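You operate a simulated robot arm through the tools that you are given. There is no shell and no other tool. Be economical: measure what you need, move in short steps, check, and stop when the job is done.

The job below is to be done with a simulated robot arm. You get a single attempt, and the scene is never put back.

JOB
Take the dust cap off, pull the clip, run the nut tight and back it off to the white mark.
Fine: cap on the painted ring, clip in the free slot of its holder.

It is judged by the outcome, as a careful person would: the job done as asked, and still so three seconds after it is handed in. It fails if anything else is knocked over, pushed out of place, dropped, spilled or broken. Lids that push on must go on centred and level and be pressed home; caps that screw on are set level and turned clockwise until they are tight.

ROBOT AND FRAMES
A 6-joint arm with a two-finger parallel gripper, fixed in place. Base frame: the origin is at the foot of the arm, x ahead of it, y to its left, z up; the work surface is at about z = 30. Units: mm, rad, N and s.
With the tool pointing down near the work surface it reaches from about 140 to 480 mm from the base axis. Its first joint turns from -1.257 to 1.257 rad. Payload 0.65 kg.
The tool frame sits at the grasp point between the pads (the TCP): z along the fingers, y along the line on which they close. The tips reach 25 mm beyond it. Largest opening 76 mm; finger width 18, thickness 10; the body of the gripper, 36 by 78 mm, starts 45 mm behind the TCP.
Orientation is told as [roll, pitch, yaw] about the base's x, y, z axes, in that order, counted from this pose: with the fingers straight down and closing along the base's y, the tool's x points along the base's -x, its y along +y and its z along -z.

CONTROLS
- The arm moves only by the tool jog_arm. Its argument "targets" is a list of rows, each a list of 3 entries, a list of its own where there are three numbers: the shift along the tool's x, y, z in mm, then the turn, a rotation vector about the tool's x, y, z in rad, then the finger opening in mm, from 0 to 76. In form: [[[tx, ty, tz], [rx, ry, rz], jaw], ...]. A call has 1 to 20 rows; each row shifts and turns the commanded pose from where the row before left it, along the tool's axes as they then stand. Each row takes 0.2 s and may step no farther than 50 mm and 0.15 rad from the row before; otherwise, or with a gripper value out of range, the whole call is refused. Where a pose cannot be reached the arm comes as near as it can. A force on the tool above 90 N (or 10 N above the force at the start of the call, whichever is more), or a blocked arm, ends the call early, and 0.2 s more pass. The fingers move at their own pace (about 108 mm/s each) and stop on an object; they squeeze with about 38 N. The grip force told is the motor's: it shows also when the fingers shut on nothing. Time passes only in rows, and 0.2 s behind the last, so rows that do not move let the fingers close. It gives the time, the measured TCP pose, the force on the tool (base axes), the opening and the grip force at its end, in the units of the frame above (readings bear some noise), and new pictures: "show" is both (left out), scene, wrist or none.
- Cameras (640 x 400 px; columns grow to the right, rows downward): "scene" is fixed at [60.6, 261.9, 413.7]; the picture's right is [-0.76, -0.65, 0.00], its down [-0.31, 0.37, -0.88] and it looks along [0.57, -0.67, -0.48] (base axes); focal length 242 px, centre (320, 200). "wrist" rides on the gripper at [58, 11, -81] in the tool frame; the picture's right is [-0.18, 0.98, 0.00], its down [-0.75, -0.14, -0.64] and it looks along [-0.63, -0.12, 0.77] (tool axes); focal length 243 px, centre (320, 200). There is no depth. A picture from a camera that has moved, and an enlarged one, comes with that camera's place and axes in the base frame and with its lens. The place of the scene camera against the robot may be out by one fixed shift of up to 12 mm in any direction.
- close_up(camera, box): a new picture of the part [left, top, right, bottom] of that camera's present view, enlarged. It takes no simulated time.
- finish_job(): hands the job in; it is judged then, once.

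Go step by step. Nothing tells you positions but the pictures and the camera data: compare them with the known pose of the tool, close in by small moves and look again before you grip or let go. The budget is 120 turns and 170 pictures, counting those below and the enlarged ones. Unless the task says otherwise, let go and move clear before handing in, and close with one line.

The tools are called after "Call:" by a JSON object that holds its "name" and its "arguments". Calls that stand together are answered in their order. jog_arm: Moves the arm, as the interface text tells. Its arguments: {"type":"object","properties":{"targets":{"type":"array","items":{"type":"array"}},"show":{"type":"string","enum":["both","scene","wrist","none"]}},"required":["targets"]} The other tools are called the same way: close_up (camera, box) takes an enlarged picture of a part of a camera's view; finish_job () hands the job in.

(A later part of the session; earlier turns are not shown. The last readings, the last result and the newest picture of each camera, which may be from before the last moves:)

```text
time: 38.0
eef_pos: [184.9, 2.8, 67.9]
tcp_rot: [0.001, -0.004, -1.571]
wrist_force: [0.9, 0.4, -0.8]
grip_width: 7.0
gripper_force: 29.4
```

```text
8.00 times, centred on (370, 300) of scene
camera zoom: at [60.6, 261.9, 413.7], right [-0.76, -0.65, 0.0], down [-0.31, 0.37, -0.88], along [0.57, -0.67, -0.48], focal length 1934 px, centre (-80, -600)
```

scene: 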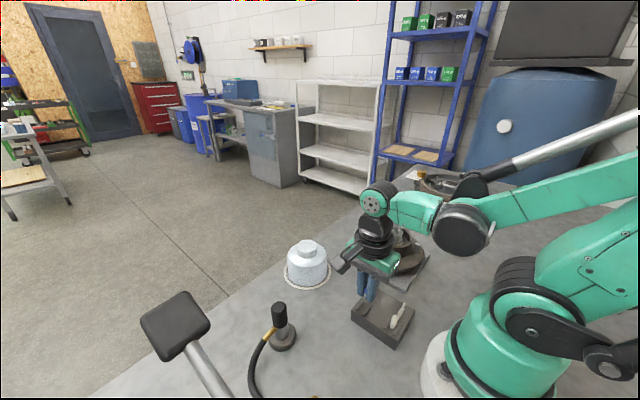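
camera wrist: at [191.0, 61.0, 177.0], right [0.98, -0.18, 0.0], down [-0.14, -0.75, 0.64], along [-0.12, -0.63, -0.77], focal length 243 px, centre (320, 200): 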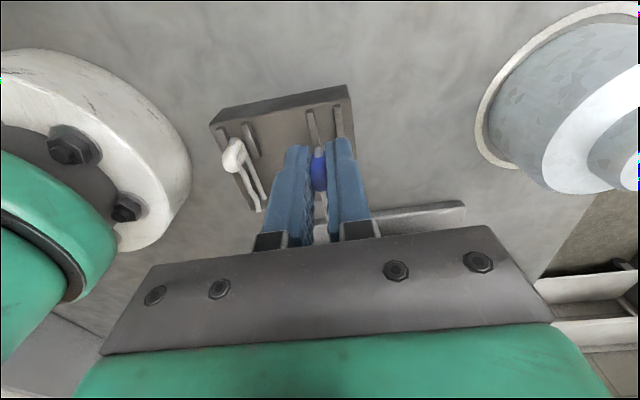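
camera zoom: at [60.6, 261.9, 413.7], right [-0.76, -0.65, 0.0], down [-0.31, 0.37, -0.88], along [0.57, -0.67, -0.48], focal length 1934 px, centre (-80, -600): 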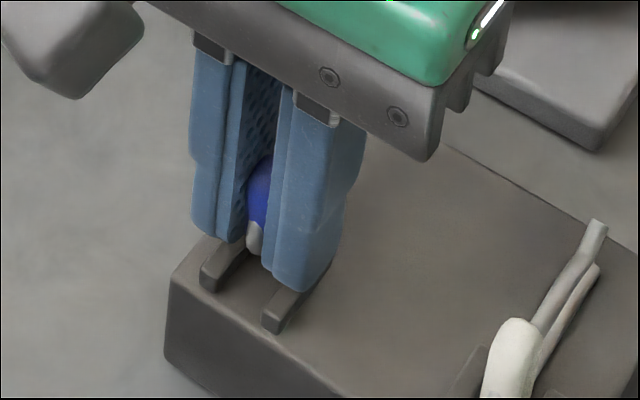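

Now centred in the slot. I'm lowering until the tips are just above the ridges.

Call:
{"name": "jog_arm", "arguments": {"targets": [[[0, 0, 3], [0, 0, 0], 2], [[0, 0, 2], [0, 0, 0], 2], [[0, 0, 0], [0, 0, 0], 2]], "show": "none"}}

Call:
{"name": "close_up", "arguments": {"camera": "wrist", "box": [240, 90, 400, 200]}}

Call:
{"name": "close_up", "arguments": {"camera": "scene", "box": [345, 275, 395, 325]}}

```text
time: 38.8
eef_pos: [185.6, 1.6, 61.7]
tcp_rot: [0.003, 0.0, -1.571]
wrist_force: [0.4, -1.1, -0.2]
grip_width: 7.0
gripper_force: 29.7
```

```text
3.64 times, centred on (320, 145) of wrist
camera zoom: at [195.3, 59.6, 145.2], right [0.98, -0.18, 0.0], down [-0.14, -0.75, 0.64], along [-0.12, -0.63, -0.77], focal length 882 px, centre (320, 400)
```

zoom: 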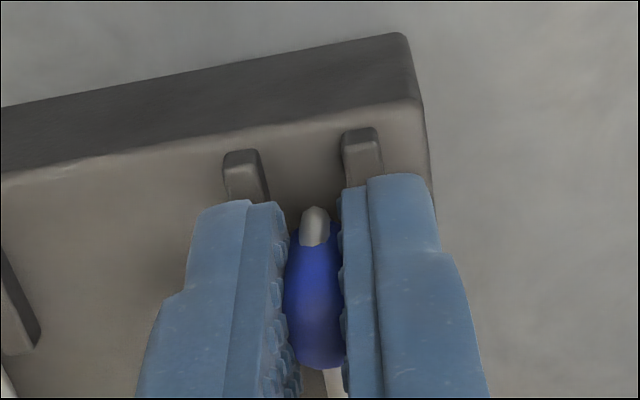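

```text
8.00 times, centred on (370, 300) of scene
camera zoom: at [60.6, 261.9, 413.7], right [-0.76, -0.65, 0.0], down [-0.31, 0.37, -0.88], along [0.57, -0.67, -0.48], focal length 1934 px, centre (-80, -600)
```

zoom: 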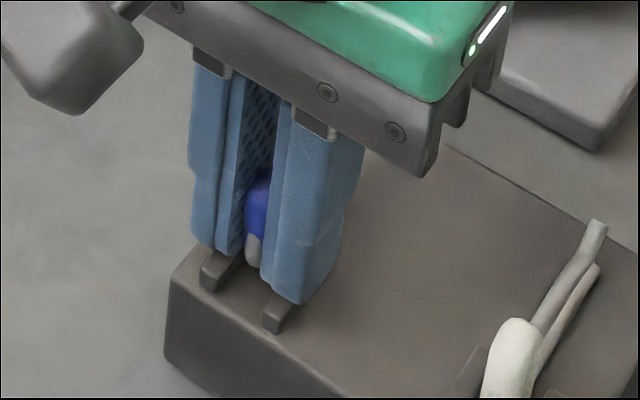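

Call:
{"name": "jog_arm", "arguments": {"targets": [[[0, 0, 1.5], [0, 0, 0], 2], [[0, 0, 0], [0, 0, 0], 2]], "show": "none"}}

Call:
{"name": "jog_arm", "arguments": {"targets": [[[0, 0, 1], [0, 0, 0], 2], [[0, 0, 0], [0, 0, 0], 2]], "show": "none"}}

Call:
{"name": "jog_arm", "arguments": {"targets": [[[0, 0, 1], [0, 0, 0], 2], [[0, 0, 0], [0, 0, 0], 2]], "show": "none"}}

Call:
{"name": "close_up", "arguments": {"camera": "scene", "box": [345, 275, 395, 325]}}

```text
time: 39.4
eef_pos: [184.3, 1.6, 60.9]
tcp_rot: [0.001, -0.001, -1.57]
wrist_force: [-1.5, 0.6, 4.8]
grip_width: 6.9
gripper_force: 29.3
```

```text
time: 39.8
eef_pos: [186.2, 3.1, 60.4]
tcp_rot: [-0.004, -0.002, -1.571]
wrist_force: [-4.0, 0.3, 39.2]
grip_width: 6.8
gripper_force: 29.3
stopped in row 1: the force on the tool passed its limit (the readings are from after the stop); the commanded pose is now the measured one
```

```text
time: 40.1
eef_pos: [185.4, 1.9, 60.5]
tcp_rot: [-0.005, -0.003, -1.57]
wrist_force: [-4.9, 0.6, 46.8]
grip_width: 7.1
gripper_force: 29.8
stopped in row 1: the force on the tool passed its limit (the readings are from after the stop); the commanded pose is now the measured one
```

```text
8.00 times, centred on (370, 300) of scene
camera zoom: at [60.6, 261.9, 413.7], right [-0.76, -0.65, 0.0], down [-0.31, 0.37, -0.88], along [0.57, -0.67, -0.48], focal length 1934 px, centre (-80, -600)
```

zoom: 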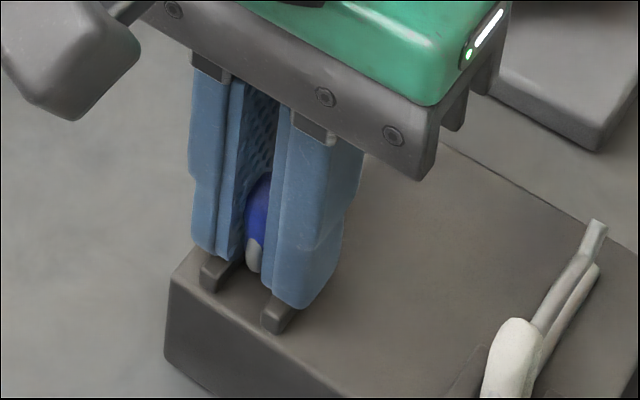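

The fingers rest on the ridges. I'm raising 1 mm and opening just enough that the clip slides down between ridges and pads.

Call:
{"name": "jog_arm", "arguments": {"targets": [[[0, 0, -0.8], [0, 0, 0], 2], [[0, 0, 0], [0, 0, 0], 8], [[0, 0, 0], [0, 0, 0], 10], [[0, 0, 0], [0, 0, 0], 12], [[0, 0, 0], [0, 0, 0], 12]]}}

Call:
{"name": "close_up", "arguments": {"camera": "wrist", "box": [240, 90, 400, 200]}}

Call:
{"name": "close_up", "arguments": {"camera": "scene", "box": [345, 275, 395, 325]}}

```text
time: 41.3
eef_pos: [185.7, 2.5, 62.2]
tcp_rot: [-0.005, -0.001, -1.572]
wrist_force: [-0.8, -0.1, 0.4]
grip_width: 12.1
gripper_force: 0.0
camera wrist: at [195.8, 59.6, 144.2], right [0.98, -0.18, -0.01], down [-0.14, -0.75, 0.64], along [-0.12, -0.63, -0.76], focal length 243 px, centre (320, 200)
```

scene: 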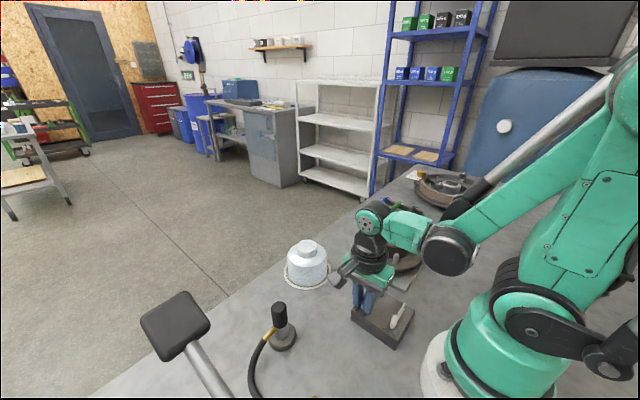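
wrist: 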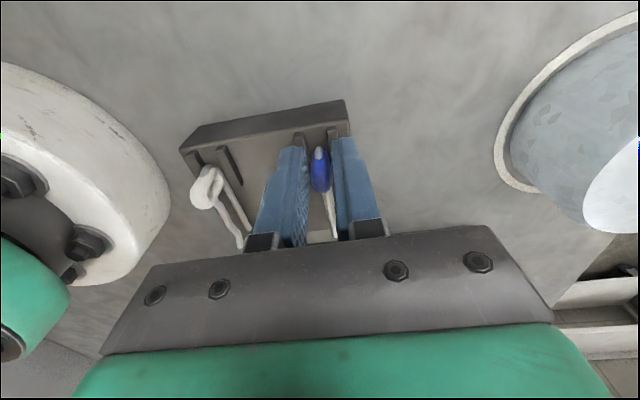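

```text
3.64 times, centred on (320, 145) of wrist
camera zoom: at [195.8, 59.6, 144.2], right [0.98, -0.18, -0.01], down [-0.14, -0.75, 0.64], along [-0.12, -0.63, -0.76], focal length 882 px, centre (320, 400)
```

zoom: 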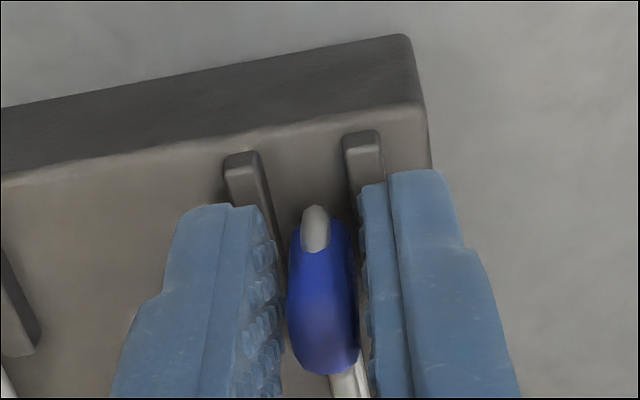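

```text
8.00 times, centred on (370, 300) of scene
camera zoom: at [60.6, 261.9, 413.7], right [-0.76, -0.65, 0.0], down [-0.31, 0.37, -0.88], along [0.57, -0.67, -0.48], focal length 1934 px, centre (-80, -600)
```

zoom: 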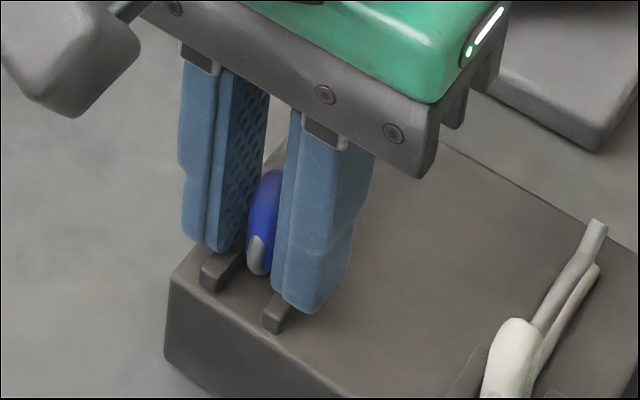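

The clip is down between the ridges. I'm opening further and rising clear.

Call:
{"name": "jog_arm", "arguments": {"targets": [[[0, 0, 0], [0, 0, 0], 16], [[0, 0, 0], [0, 0, 0], 20], [[0, 0, -10], [0, 0, 0], 20], [[0, 0, -30], [0, 0, 0], 20], [[0, 0, -40], [0, 0, 0], 30], [[0, 0, 0], [0, 0, 0], 30]]}}

Call:
{"name": "close_up", "arguments": {"camera": "wrist", "box": [200, 0, 440, 150]}}

Call:
{"name": "close_up", "arguments": {"camera": "scene", "box": [345, 275, 415, 345]}}

```text
time: 42.7
eef_pos: [184.2, 0.8, 143.0]
tcp_rot: [-0.006, -0.001, -1.57]
wrist_force: [0.2, -0.9, 0.1]
grip_width: 30.2
gripper_force: 0.0
camera wrist: at [194.6, 57.7, 225.5], right [0.98, -0.18, -0.01], down [-0.14, -0.75, 0.64], along [-0.12, -0.63, -0.76], focal length 243 px, centre (320, 200)
```

scene: 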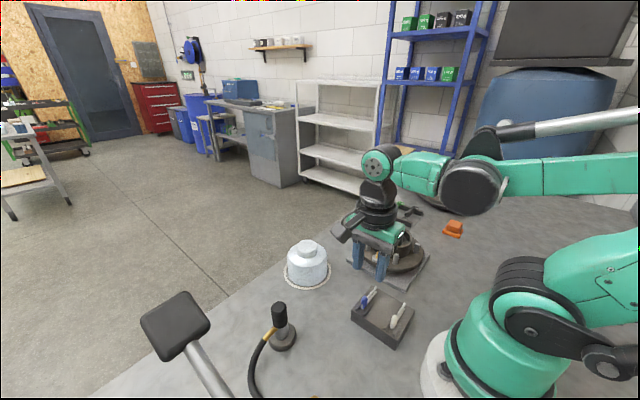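
wrist: 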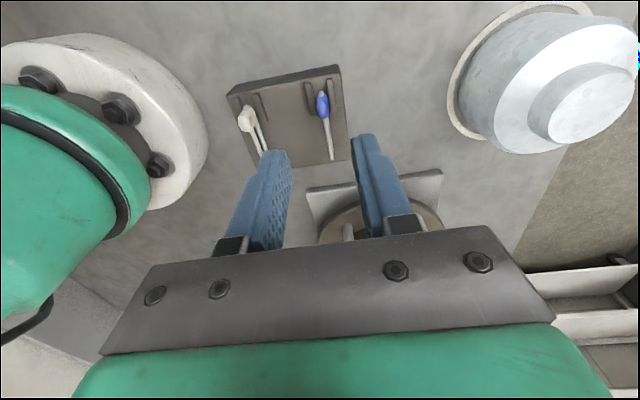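

```text
2.67 times, centred on (320, 75) of wrist
camera zoom: at [194.6, 57.7, 225.5], right [0.98, -0.18, -0.01], down [-0.14, -0.75, 0.64], along [-0.12, -0.63, -0.76], focal length 647 px, centre (320, 533)
```

zoom: 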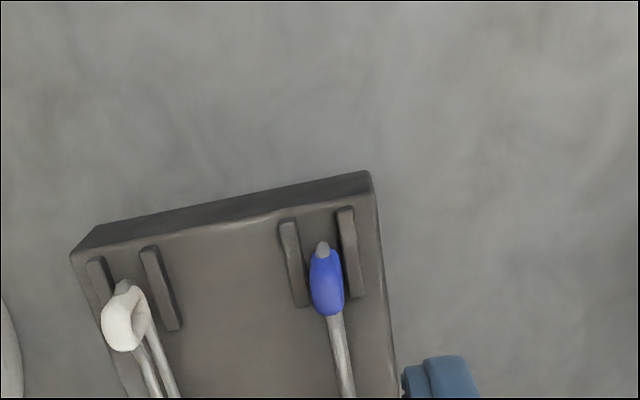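

```text
5.71 times, centred on (380, 310) of scene
camera zoom: at [60.6, 261.9, 413.7], right [-0.76, -0.65, 0.0], down [-0.31, 0.37, -0.88], along [0.57, -0.67, -0.48], focal length 1381 px, centre (-23, -429)
```

zoom: 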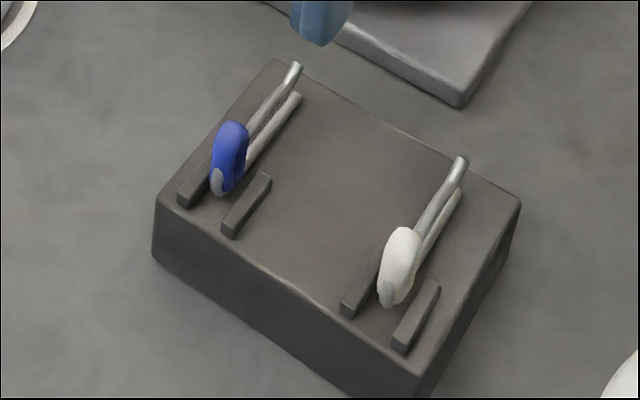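

Both clips are parked properly. Now I'm going above the nut to study it and the white mark.

Call:
{"name": "jog_arm", "arguments": {"targets": [[[0, 0, -40], [0, 0, 0], 50], [[-45, 8, -20], [0, 0, 0], 60], [[-45, 8, 0], [0, 0, 0], 60], [[-45, 8, 0], [0, 0, 0], 60], [[-45, 8, 0], [0, 0, 0], 60], [[-32, 4, 0], [0, 0, 0], 60], [[0, 0, 0], [0, 0, 0], 60]], "show": "wrist"}}

Call:
{"name": "close_up", "arguments": {"camera": "wrist", "box": [230, 0, 410, 112]}}

Call:
{"name": "close_up", "arguments": {"camera": "scene", "box": [365, 215, 425, 265]}}

```text
time: 44.3
eef_pos: [221.5, -209.3, 200.9]
tcp_rot: [-0.004, -0.002, -1.57]
wrist_force: [0.3, -0.3, -0.1]
grip_width: 59.9
gripper_force: 0.1
camera wrist: at [231.5, -152.6, 283.2], right [0.98, -0.18, -0.01], down [-0.14, -0.75, 0.64], along [-0.12, -0.63, -0.76], focal length 243 px, centre (320, 200)
```

wrist: 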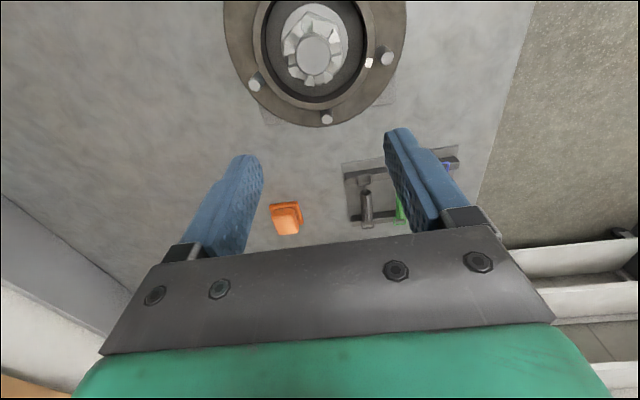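

```text
3.56 times, centred on (320, 56) of wrist
camera zoom: at [231.5, -152.6, 283.2], right [0.98, -0.18, -0.01], down [-0.14, -0.75, 0.64], along [-0.12, -0.63, -0.76], focal length 863 px, centre (320, 712)
```

zoom: 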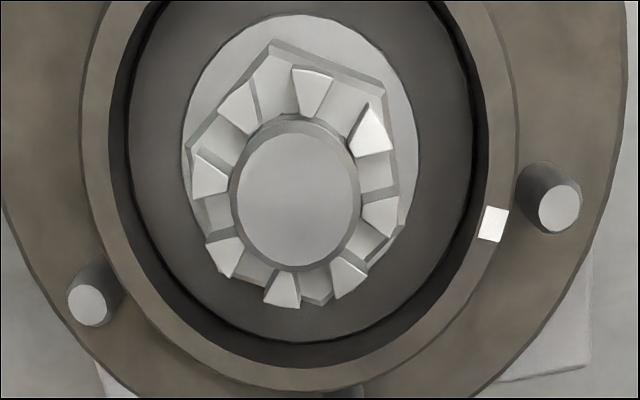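

```text
8.00 times, centred on (395, 240) of scene
camera zoom: at [60.6, 261.9, 413.7], right [-0.76, -0.65, 0.0], down [-0.31, 0.37, -0.88], along [0.57, -0.67, -0.48], focal length 1934 px, centre (-280, -120)
```

zoom: 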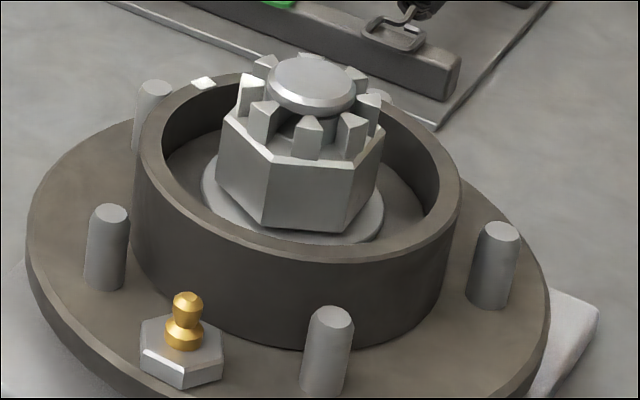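

One castellation looks whiter than the others. I'm taking closer views to confirm it.

Call:
{"name": "close_up", "arguments": {"camera": "wrist", "box": [275, 0, 355, 50]}}

Call:
{"name": "close_up", "arguments": {"camera": "scene", "box": [380, 217, 412, 240]}}

```text
8.00 times, centred on (315, 25) of wrist
camera zoom: at [231.5, -152.6, 283.2], right [0.98, -0.18, -0.01], down [-0.14, -0.75, 0.64], along [-0.12, -0.63, -0.76], focal length 1941 px, centre (360, 1600)
```

zoom: 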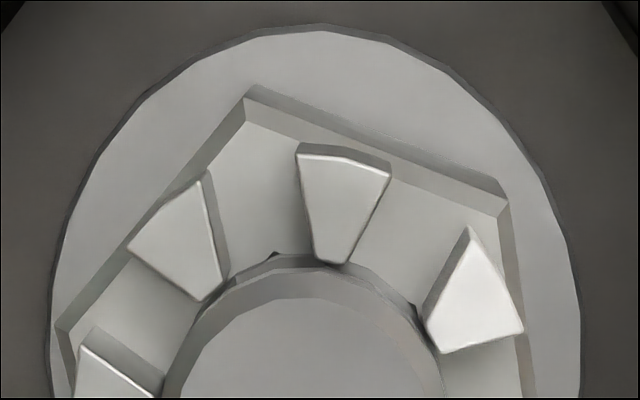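

```text
16.00 times, centred on (396, 228) of scene
camera zoom: at [60.6, 261.9, 413.7], right [-0.76, -0.65, 0.0], down [-0.31, 0.37, -0.88], along [0.57, -0.67, -0.48], focal length 3868 px, centre (-896, -256)
```

zoom: 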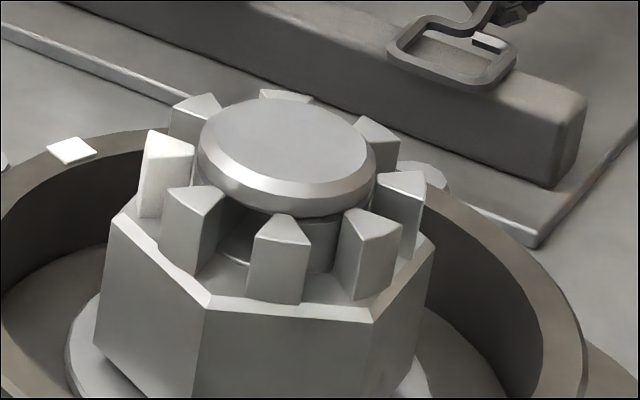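

The white-painted tooth is at about +25° and the rim mark at about -24°. The hex flats (39 mm across) face 0/60/120°. I'm yawing to +30°, above the nut axis at (221,-181), so there's a long clockwise stroke.

Call:
{"name": "jog_arm", "arguments": {"targets": [[[28.3, -0.3, 0], [0, 0, 0], 52], [[0, 0, 0], [0, 0, -0.15], 52], [[0, 0, 0], [0, 0, -0.15], 52], [[0, 0, 0], [0, 0, -0.15], 52], [[0, 0, 0], [0, 0, -0.15], 52], [[0, 0, 0], [0, 0, -0.15], 52], [[0, 0, 0], [0, 0, -0.15], 52], [[0, 0, 0], [0, 0, -0.15], 52], [[0, 0, 0], [0, 0, -0.15], 52], [[0, 0, 0], [0, 0, -0.15], 52], [[0, 0, 0], [0, 0, -0.15], 52], [[0, 0, 0], [0, 0, -0.15], 52], [[0, 0, 0], [0, 0, -0.15], 52], [[0, 0, 0], [0, 0, -0.15], 52], [[0, 0, 0], [0, 0, -0.144], 52], [[0, 0, 45], [0, 0, 0], 52], [[0, 0, 0], [0, 0, 0], 52]]}}

Call:
{"name": "close_up", "arguments": {"camera": "wrist", "box": [220, 40, 420, 190]}}

Call:
{"name": "close_up", "arguments": {"camera": "scene", "box": [365, 190, 425, 260]}}

```text
time: 47.9
eef_pos: [223.2, -182.4, 156.7]
tcp_rot: [0.002, 0.005, 0.524]
wrist_force: [0.0, -0.3, 0.9]
grip_width: 51.8
gripper_force: 0.0
camera wrist: at [166.0, -202.4, 239.7], right [-0.33, 0.94, 0.0], down [0.73, 0.26, 0.64], along [0.6, 0.21, -0.77], focal length 243 px, centre (320, 200)
```

scene: 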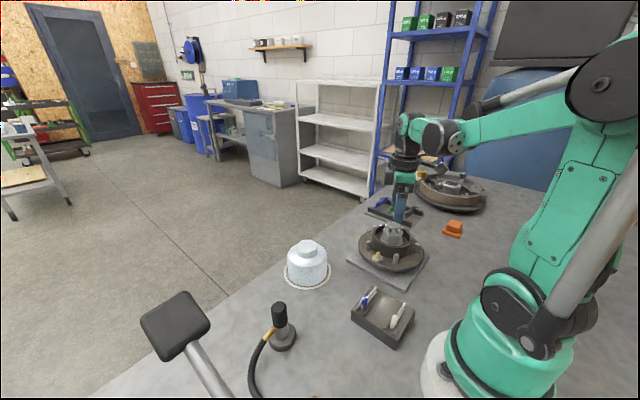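
wrist: 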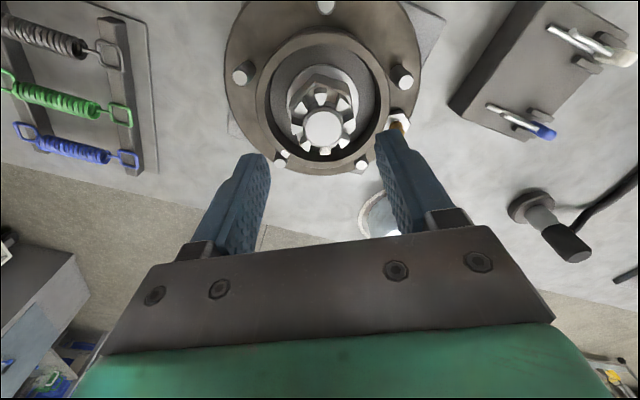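

```text
2.67 times, centred on (320, 115) of wrist
camera zoom: at [166.0, -202.4, 239.7], right [-0.33, 0.94, 0.0], down [0.73, 0.26, 0.64], along [0.6, 0.21, -0.77], focal length 647 px, centre (320, 427)
```

zoom: 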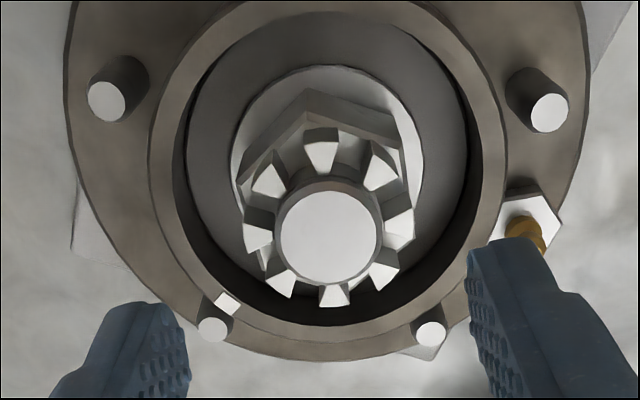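

```text
5.71 times, centred on (395, 225) of scene
camera zoom: at [60.6, 261.9, 413.7], right [-0.76, -0.65, 0.0], down [-0.31, 0.37, -0.88], along [0.57, -0.67, -0.48], focal length 1381 px, centre (-109, 57)
```

zoom: 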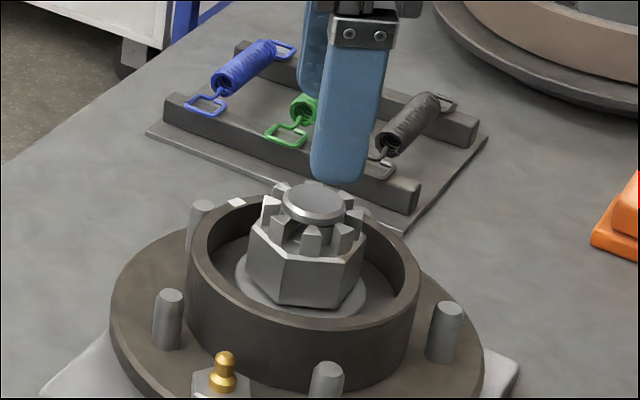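

Call:
{"name": "jog_arm", "arguments": {"targets": [[[0, 1, 15], [0, 0, 0], 50], [[0, 0, 15], [0, 0, 0], 50], [[0, 0, 0], [0, 0, 0], 50]], "show": "none"}}

Call:
{"name": "close_up", "arguments": {"camera": "wrist", "box": [220, 80, 420, 230]}}

Call:
{"name": "close_up", "arguments": {"camera": "scene", "box": [365, 200, 425, 260]}}

```text
time: 48.7
eef_pos: [221.4, -178.3, 125.9]
tcp_rot: [0.001, 0.006, 0.522]
wrist_force: [-0.2, -0.3, 0.5]
grip_width: 50.0
gripper_force: 0.0
```

```text
2.67 times, centred on (320, 155) of wrist
camera zoom: at [164.6, -200.1, 209.5], right [-0.33, 0.94, 0.0], down [0.73, 0.25, 0.64], along [0.6, 0.21, -0.77], focal length 647 px, centre (320, 320)
```

zoom: 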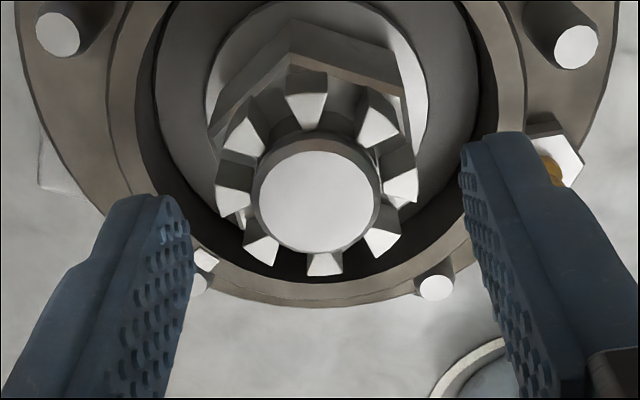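

```text
6.67 times, centred on (395, 230) of scene
camera zoom: at [60.6, 261.9, 413.7], right [-0.76, -0.65, 0.0], down [-0.31, 0.37, -0.88], along [0.57, -0.67, -0.48], focal length 1612 px, centre (-180, 0)
```

zoom: 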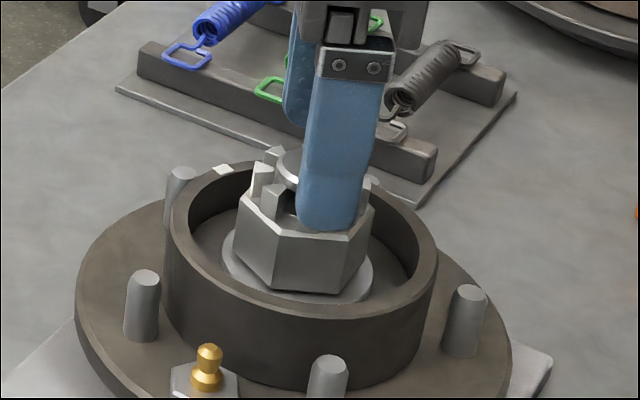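

The nut is about 1–2 mm off the TCP. I'm correcting and descending onto the hex.

Call:
{"name": "jog_arm", "arguments": {"targets": [[[-1, -1.5, 10], [0, 0, 0], 50], [[0, 0, 6], [0, 0, 0], 50], [[0, 0, 5], [0, 0, 0], 50], [[0, 0, 0], [0, 0, 0], 50]], "show": "none"}}

Call:
{"name": "close_up", "arguments": {"camera": "wrist", "box": [220, 80, 420, 230]}}

Call:
{"name": "close_up", "arguments": {"camera": "scene", "box": [365, 200, 425, 260]}}

```text
time: 49.7
eef_pos: [223.0, -181.1, 105.4]
tcp_rot: [0.001, 0.005, 0.521]
wrist_force: [0.2, 0.3, -0.5]
grip_width: 50.0
gripper_force: 0.1
```

```text
2.67 times, centred on (320, 155) of wrist
camera zoom: at [166.2, -201.5, 188.8], right [-0.33, 0.94, 0.0], down [0.73, 0.25, 0.64], along [0.6, 0.21, -0.77], focal length 647 px, centre (320, 320)
```

zoom: 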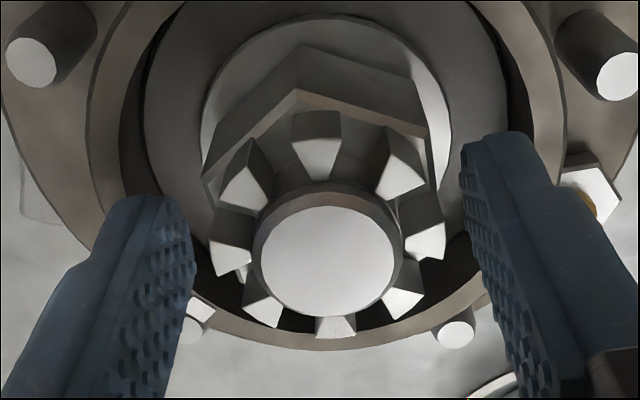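

```text
6.67 times, centred on (395, 230) of scene
camera zoom: at [60.6, 261.9, 413.7], right [-0.76, -0.65, 0.0], down [-0.31, 0.37, -0.88], along [0.57, -0.67, -0.48], focal length 1612 px, centre (-180, 0)
```

zoom: 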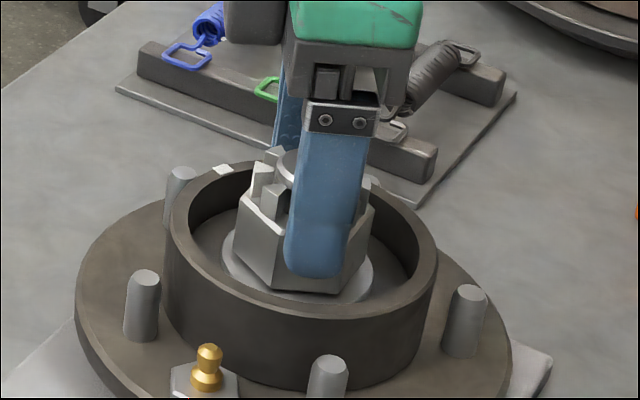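

Centred, with the flats facing the fingers. I'm lowering 7 mm and closing.

Call:
{"name": "jog_arm", "arguments": {"targets": [[[0, 0, 4], [0, 0, 0], 50], [[0, 0, 3], [0, 0, 0], 50], [[0, 0, 0], [0, 0, 0], 44], [[0, 0, 0], [0, 0, 0], 38], [[0, 0, 0], [0, 0, 0], 34], [[0, 0, 0], [0, 0, 0], 34]]}}

Call:
{"name": "close_up", "arguments": {"camera": "wrist", "box": [220, 80, 420, 230]}}

Call:
{"name": "close_up", "arguments": {"camera": "scene", "box": [365, 200, 425, 260]}}

```text
time: 51.1
eef_pos: [221.9, -180.7, 98.0]
tcp_rot: [0.005, 0.006, 0.524]
wrist_force: [-6.7, 10.6, -5.8]
grip_width: 43.7
gripper_force: 6.5
camera wrist: at [165.7, -201.6, 181.5], right [-0.33, 0.94, 0.0], down [0.73, 0.25, 0.64], along [0.6, 0.21, -0.77], focal length 243 px, centre (320, 200)
```

scene: 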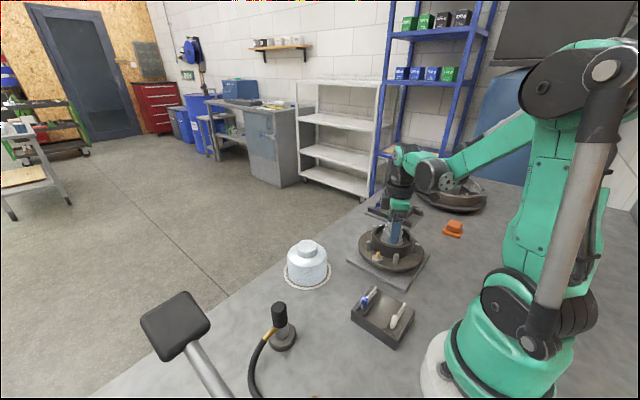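
wrist: 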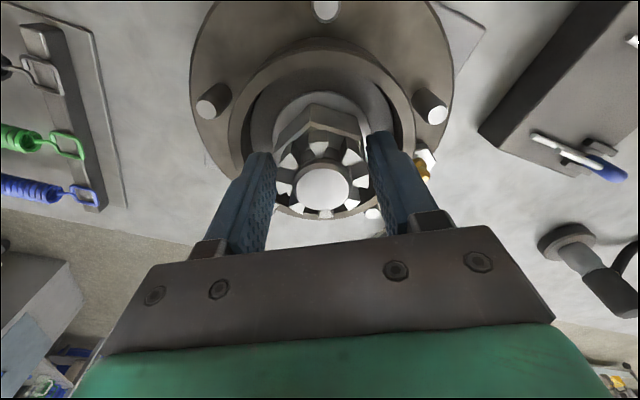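

```text
2.67 times, centred on (320, 155) of wrist
camera zoom: at [165.7, -201.6, 181.5], right [-0.33, 0.94, 0.0], down [0.73, 0.25, 0.64], along [0.6, 0.21, -0.77], focal length 647 px, centre (320, 320)
```

zoom: 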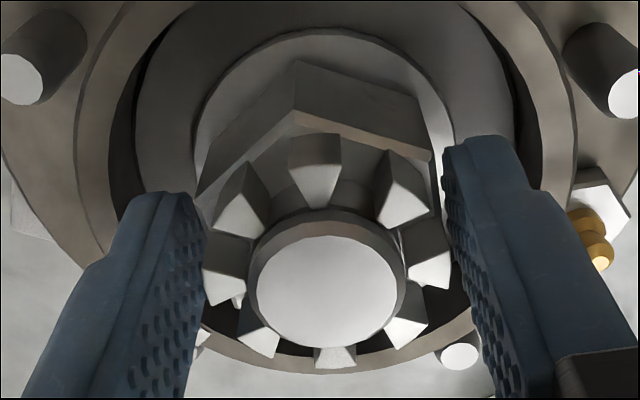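

```text
6.67 times, centred on (395, 230) of scene
camera zoom: at [60.6, 261.9, 413.7], right [-0.76, -0.65, 0.0], down [-0.31, 0.37, -0.88], along [0.57, -0.67, -0.48], focal length 1612 px, centre (-180, 0)
```

zoom: 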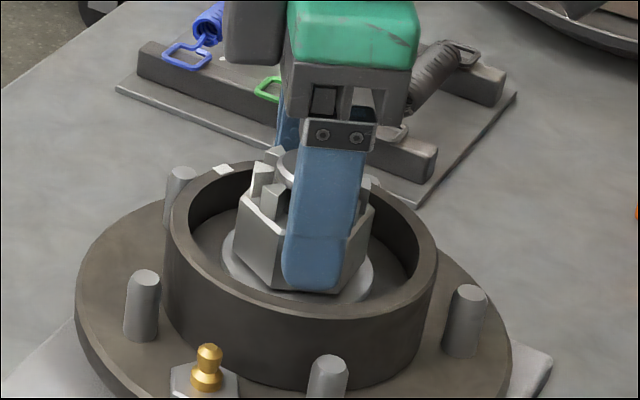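

Only the right-hand finger touches. I'm shifting 1.5 mm that way and closing fully.

Call:
{"name": "jog_arm", "arguments": {"targets": [[[0, 1, 0], [0, 0, 0], 34], [[0, 0, 0], [0, 0, 0], 34], [[0, 0, 0], [0, 0, 0], 34]], "show": "none"}}

Call:
{"name": "jog_arm", "arguments": {"targets": [[[0, 0.8, 0], [0, 0, 0], 34], [[0, 0, 0], [0, 0, 0], 34], [[0, 0, 0], [0, 0, 0], 34]], "show": "none"}}

Call:
{"name": "close_up", "arguments": {"camera": "wrist", "box": [220, 80, 420, 230]}}

```text
time: 51.9
eef_pos: [221.5, -180.8, 98.7]
tcp_rot: [0.002, 0.006, 0.524]
wrist_force: [-5.4, 9.6, -0.9]
grip_width: 42.7
gripper_force: 5.4
```

```text
time: 52.7
eef_pos: [221.8, -179.7, 99.6]
tcp_rot: [0.001, 0.006, 0.523]
wrist_force: [-5.2, 5.9, -10.4]
grip_width: 41.1
gripper_force: 45.1
```

```text
2.67 times, centred on (320, 155) of wrist
camera zoom: at [164.9, -200.7, 181.9], right [-0.33, 0.94, 0.0], down [0.73, 0.25, 0.64], along [0.6, 0.21, -0.77], focal length 647 px, centre (320, 320)
```

zoom: 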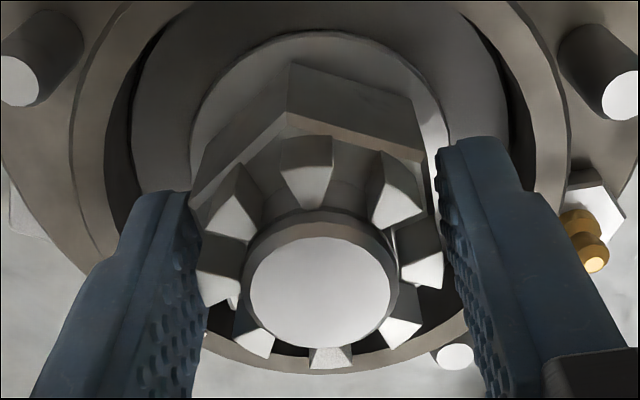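

Gripped firmly at 41 mm. I'm turning clockwise in small steps.

Call:
{"name": "jog_arm", "arguments": {"targets": [[[0, 0, 0], [0, 0, 0.1], 34], [[0, 0, 0], [0, 0, 0.1], 34], [[0, 0, 0], [0, 0, 0.1], 34], [[0, 0, 0], [0, 0, 0], 34]], "show": "none"}}

Call:
{"name": "close_up", "arguments": {"camera": "wrist", "box": [220, 80, 420, 230]}}

Call:
{"name": "close_up", "arguments": {"camera": "scene", "box": [365, 200, 425, 260]}}

```text
time: 53.7
eef_pos: [222.2, -180.0, 98.9]
tcp_rot: [0.0, 0.006, 0.223]
wrist_force: [-10.2, 9.9, 38.7]
grip_width: 41.1
gripper_force: 45.0
```

```text
2.67 times, centred on (320, 155) of wrist
camera zoom: at [161.8, -183.2, 181.5], right [-0.04, 1.0, 0.0], down [0.77, 0.03, 0.64], along [0.64, 0.02, -0.77], focal length 647 px, centre (320, 320)
```

zoom: 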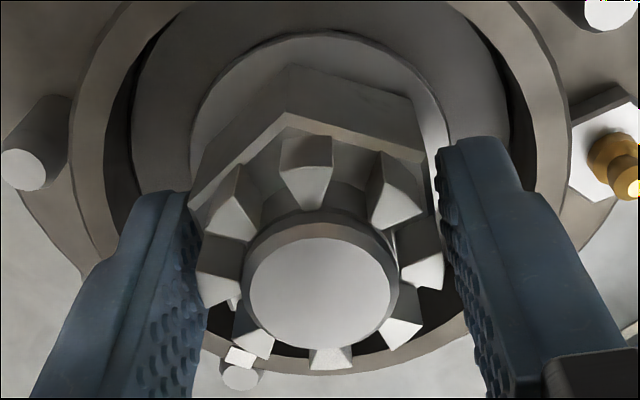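

```text
6.67 times, centred on (395, 230) of scene
camera zoom: at [60.6, 262.0, 413.6], right [-0.76, -0.65, 0.0], down [-0.31, 0.37, -0.88], along [0.57, -0.67, -0.48], focal length 1612 px, centre (-180, 0)
```

zoom: 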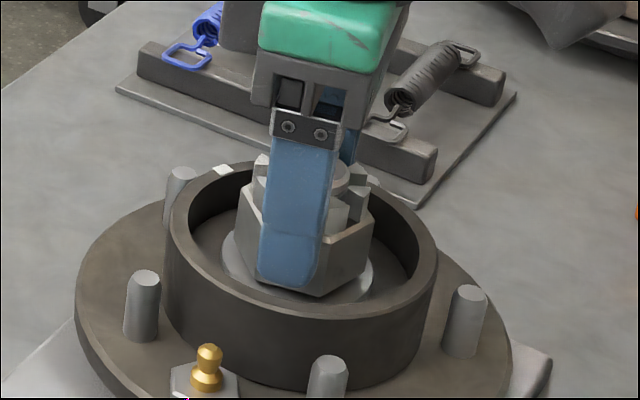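

The nut turns with the gripper. Fz changed, so I'll watch its trend over another small turn.

Call:
{"name": "jog_arm", "arguments": {"targets": [[[0, 0, -0.5], [0, 0, 0.1], 34], [[0, 0, 0], [0, 0, 0.1], 34], [[0, 0, 0], [0, 0, 0], 34]], "show": "none"}}

Call:
{"name": "jog_arm", "arguments": {"targets": [[[0, 0, 0], [0, 0, 0.1], 34], [[0, 0, 0], [0, 0, 0.1], 34], [[0, 0, 0], [0, 0, 0], 34]], "show": "none"}}

Call:
{"name": "close_up", "arguments": {"camera": "wrist", "box": [220, 80, 420, 230]}}

```text
time: 54.5
eef_pos: [222.4, -180.5, 98.8]
tcp_rot: [0.0, 0.004, 0.021]
wrist_force: [-6.3, 5.7, -38.9]
grip_width: 41.8
gripper_force: 45.4
```

```text
time: 55.3
eef_pos: [221.4, -179.8, 99.2]
tcp_rot: [-0.004, 0.006, -0.179]
wrist_force: [-2.5, -2.2, -36.9]
grip_width: 41.3
gripper_force: 45.3
```

```text
2.67 times, centred on (320, 155) of wrist
camera zoom: at [165.6, -159.8, 182.2], right [0.36, 0.93, 0.0], down [0.72, -0.27, 0.64], along [0.6, -0.23, -0.77], focal length 647 px, centre (320, 320)
```

zoom: 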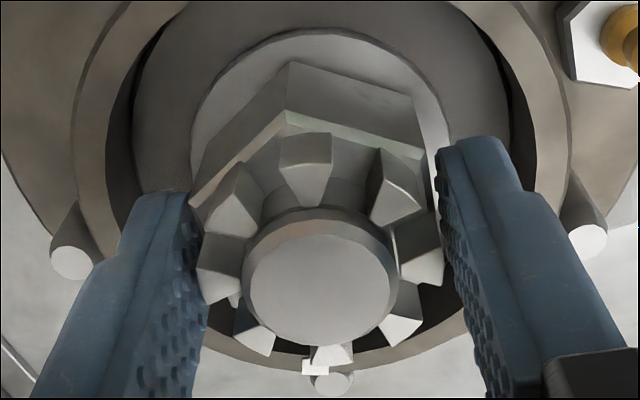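

No lag in yaw yet, so the nut still turns freely. I'm continuing clockwise.

Call:
{"name": "jog_arm", "arguments": {"targets": [[[0, 0, 0.3], [0, 0, 0.1], 34], [[0, 0, 0], [0, 0, 0.1], 34], [[0, 0, 0], [0, 0, 0], 34]], "show": "none"}}

Call:
{"name": "jog_arm", "arguments": {"targets": [[[0, 0, 0], [0, 0, 0.1], 34], [[0, 0, 0], [0, 0, 0.1], 34], [[0, 0, 0], [0, 0, 0], 34]], "show": "none"}}

Call:
{"name": "jog_arm", "arguments": {"targets": [[[0, 0, 0], [0, 0, 0.1], 34], [[0, 0, 0], [0, 0, 0.1], 34], [[0, 0, 0], [0, 0, 0], 34]], "show": "none"}}

Call:
{"name": "close_up", "arguments": {"camera": "wrist", "box": [220, 80, 420, 230]}}

```text
time: 56.1
eef_pos: [222.4, -179.6, 99.1]
tcp_rot: [-0.006, 0.004, -0.379]
wrist_force: [-3.0, -9.6, 35.4]
grip_width: 41.3
gripper_force: 45.5
```

```text
time: 56.9
eef_pos: [222.8, -180.2, 98.6]
tcp_rot: [-0.008, 0.005, -0.578]
wrist_force: [-10.0, -19.0, 39.8]
grip_width: 41.3
gripper_force: 45.5
```

```text
time: 57.7
eef_pos: [222.9, -179.6, 97.6]
tcp_rot: [-0.005, 0.003, -0.777]
wrist_force: [-6.3, -20.1, -14.7]
grip_width: 41.2
gripper_force: 45.0
```

```text
2.67 times, centred on (320, 155) of wrist
camera zoom: at [187.1, -131.8, 181.0], right [0.82, 0.57, -0.01], down [0.44, -0.63, 0.64], along [0.36, -0.53, -0.77], focal length 647 px, centre (320, 320)
```

zoom: 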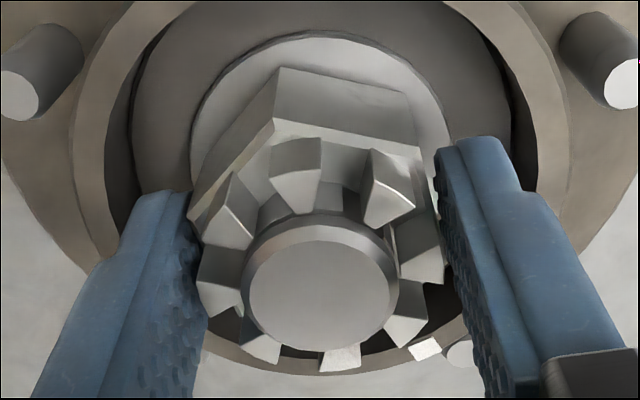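

The nut seems to lag the fingers slightly, so it may be getting tight. One more small turn to check.

Call:
{"name": "jog_arm", "arguments": {"targets": [[[0, 0, 0], [0, 0, 0.08], 34], [[0, 0, 0], [0, 0, 0], 34]], "show": "none"}}

Call:
{"name": "close_up", "arguments": {"camera": "wrist", "box": [220, 80, 420, 230]}}

Call:
{"name": "close_up", "arguments": {"camera": "scene", "box": [365, 200, 425, 260]}}

```text
time: 58.3
eef_pos: [221.8, -179.9, 97.6]
tcp_rot: [-0.007, 0.002, -0.86]
wrist_force: [-13.7, -18.8, -6.3]
grip_width: 40.8
gripper_force: 44.8
```

```text
2.67 times, centred on (320, 155) of wrist
camera zoom: at [191.2, -129.0, 181.3], right [0.86, 0.5, -0.01], down [0.39, -0.66, 0.64], along [0.32, -0.56, -0.77], focal length 647 px, centre (320, 320)
```

zoom: 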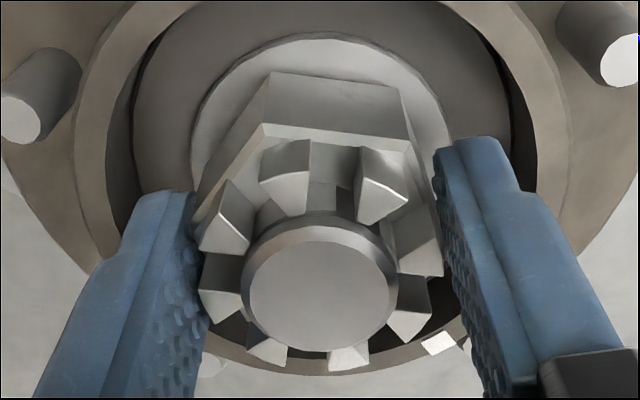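

```text
6.67 times, centred on (395, 230) of scene
camera zoom: at [60.6, 261.9, 413.7], right [-0.76, -0.65, 0.0], down [-0.31, 0.37, -0.88], along [0.57, -0.67, -0.48], focal length 1612 px, centre (-180, 0)
```

zoom: 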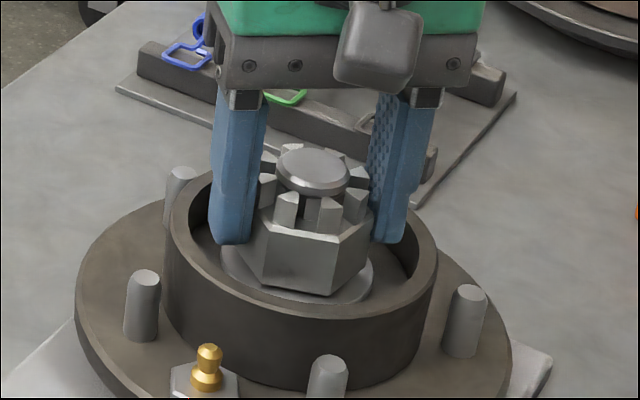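

The nut has stalled at about -45° (69° turned) while the fingers slip. I'll regrip squarely and confirm it's tight.

Call:
{"name": "jog_arm", "arguments": {"targets": [[[0, 0, 0], [0, 0, 0], 48], [[0, 0, 0], [0, 0, -0.09], 48], [[0, 0, 0], [0, 0, -0.09], 48], [[0, 0, 0], [0, 0, 0], 40], [[0, 0, 0], [0, 0, 0], 34], [[0, 0, 0], [0, 0, 0], 34]], "show": "none"}}

Call:
{"name": "close_up", "arguments": {"camera": "wrist", "box": [220, 80, 420, 230]}}

```text
time: 59.7
eef_pos: [222.2, -179.5, 99.1]
tcp_rot: [-0.007, 0.004, -0.677]
wrist_force: [-10.7, -10.7, -3.5]
grip_width: 41.5
gripper_force: 45.2
```

```text
2.67 times, centred on (320, 155) of wrist
camera zoom: at [182.4, -135.5, 181.6], right [0.76, 0.65, -0.01], down [0.5, -0.58, 0.64], along [0.41, -0.49, -0.77], focal length 647 px, centre (320, 320)
```

zoom: 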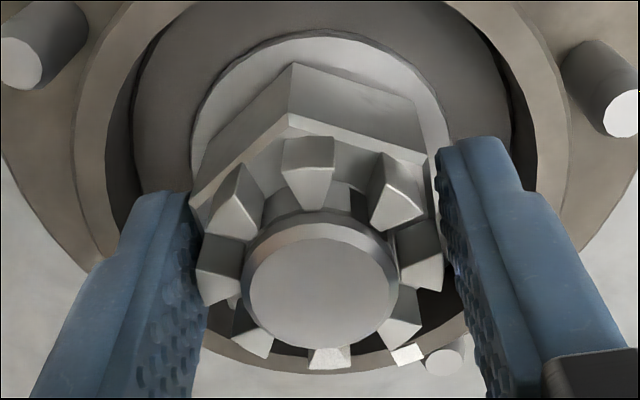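

Square grip at yaw -0.677. I'm turning clockwise 0.2 rad to see if it still moves.

Call:
{"name": "jog_arm", "arguments": {"targets": [[[0, -0.7, 0], [0, 0, 0], 34], [[0, 0, 0], [0, 0, 0.1], 34], [[0, 0, 0], [0, 0, 0.1], 34], [[0, 0, 0], [0, 0, 0], 34]], "show": "none"}}

Call:
{"name": "close_up", "arguments": {"camera": "wrist", "box": [220, 80, 420, 230]}}

```text
time: 60.7
eef_pos: [222.4, -177.7, 98.8]
tcp_rot: [-0.004, 0.003, -0.878]
wrist_force: [6.0, 8.3, -10.9]
grip_width: 40.6
gripper_force: 45.3
```

```text
2.67 times, centred on (320, 155) of wrist
camera zoom: at [191.9, -129.1, 181.9], right [0.87, 0.49, 0.0], down [0.38, -0.67, 0.64], along [0.31, -0.56, -0.77], focal length 647 px, centre (320, 320)
```

zoom: 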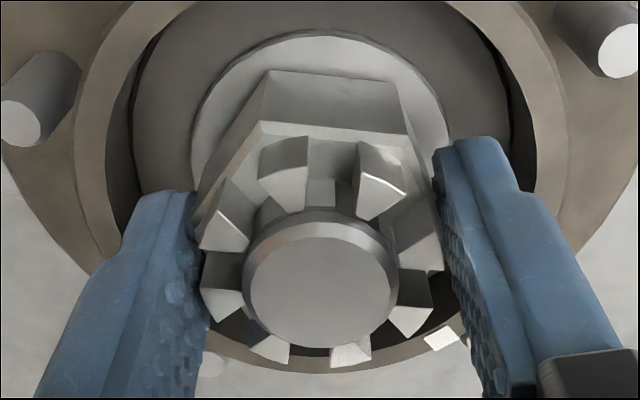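

Call:
{"name": "jog_arm", "arguments": {"targets": [[[0, 0, 0], [0, 0, 0.1], 34], [[0, 0, 0], [0, 0, 0.1], 34], [[0, 0, 0], [0, 0, 0], 34]], "show": "none"}}

Call:
{"name": "close_up", "arguments": {"camera": "wrist", "box": [220, 80, 420, 230]}}

```text
time: 61.5
eef_pos: [221.4, -179.6, 98.1]
tcp_rot: [-0.001, 0.004, -1.077]
wrist_force: [16.2, 20.7, 11.6]
grip_width: 41.1
gripper_force: 44.7
```

```text
2.67 times, centred on (320, 155) of wrist
camera zoom: at [202.5, -124.2, 181.7], right [0.95, 0.3, 0.0], down [0.23, -0.73, 0.64], along [0.19, -0.61, -0.77], focal length 647 px, centre (320, 320)
```

zoom: 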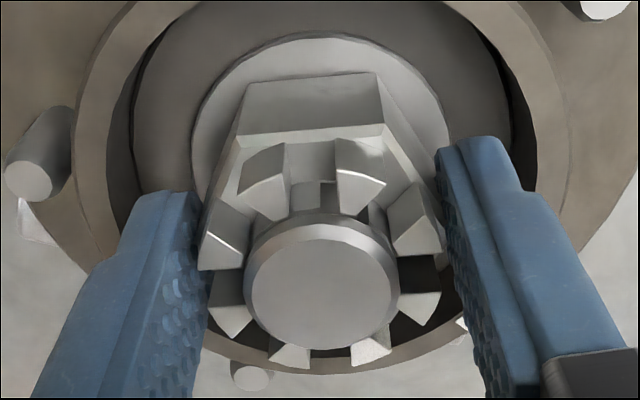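

The nut stays at -44° while the fingers slip, so it's tight. Now I'm backing off counter-clockwise by about 0.35 rad toward the mark, in steps.

Call:
{"name": "jog_arm", "arguments": {"targets": [[[0, 0.7, 0], [0, 0, 0], 34], [[0, 0, 0], [0, 0, -0.1], 34], [[0, 0, 0], [0, 0, -0.1], 34], [[0, 0, 0], [0, 0, 0], 34]], "show": "none"}}

Call:
{"name": "close_up", "arguments": {"camera": "wrist", "box": [220, 80, 420, 230]}}

```text
time: 62.5
eef_pos: [222.2, -179.5, 97.7]
tcp_rot: [-0.007, 0.003, -0.874]
wrist_force: [2.7, 17.1, 34.6]
grip_width: 41.1
gripper_force: 45.4
```

```text
2.67 times, centred on (320, 155) of wrist
camera zoom: at [191.9, -129.1, 181.5], right [0.87, 0.49, -0.01], down [0.38, -0.67, 0.64], along [0.31, -0.56, -0.77], focal length 647 px, centre (320, 320)
```

zoom: 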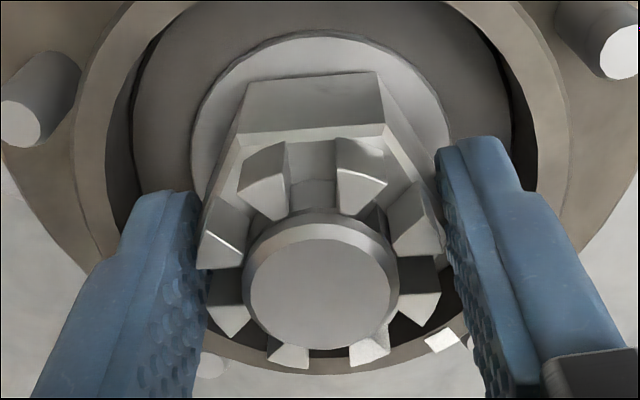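

The nut follows (tooth now about -32°, mark about -24.5°). I'm turning another 0.14 rad.

Call:
{"name": "jog_arm", "arguments": {"targets": [[[0, 0, -0.3], [0, 0, -0.07], 34], [[0, 0, 0], [0, 0, -0.07], 34], [[0, 0, 0], [0, 0, 0], 34]], "show": "none"}}

Call:
{"name": "close_up", "arguments": {"camera": "wrist", "box": [220, 80, 420, 230]}}

Call:
{"name": "close_up", "arguments": {"camera": "scene", "box": [375, 205, 415, 240]}}

```text
time: 63.3
eef_pos: [222.5, -179.1, 98.6]
tcp_rot: [-0.005, 0.006, -0.735]
wrist_force: [-7.4, 19.4, -13.3]
grip_width: 41.0
gripper_force: 45.0
```

```text
2.67 times, centred on (320, 155) of wrist
camera zoom: at [185.2, -133.7, 181.5], right [0.8, 0.6, -0.01], down [0.47, -0.61, 0.64], along [0.38, -0.51, -0.77], focal length 647 px, centre (320, 320)
```

zoom: 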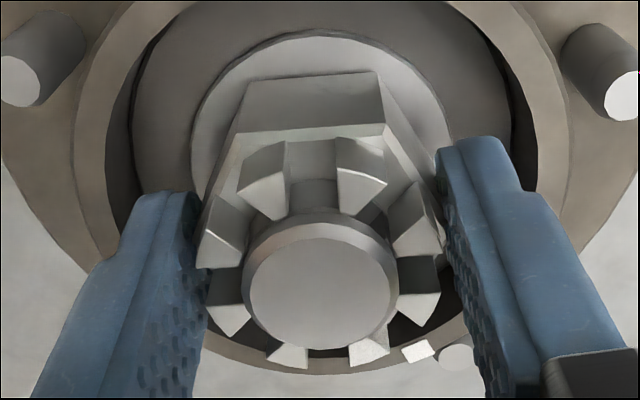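

```text
11.43 times, centred on (395, 222) of scene
camera zoom: at [60.7, 261.9, 413.7], right [-0.76, -0.65, 0.0], down [-0.31, 0.37, -0.88], along [0.57, -0.67, -0.48], focal length 2763 px, centre (-537, -57)
```

zoom: 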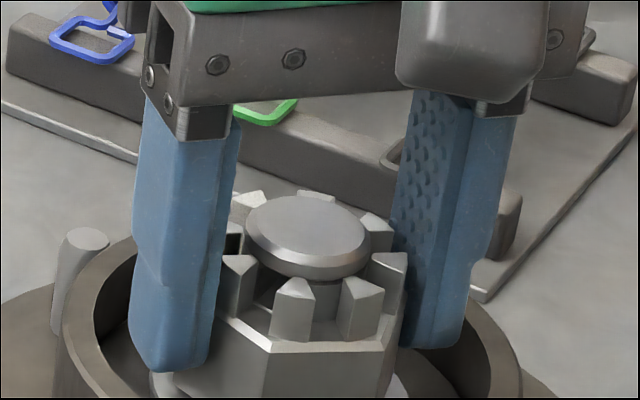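

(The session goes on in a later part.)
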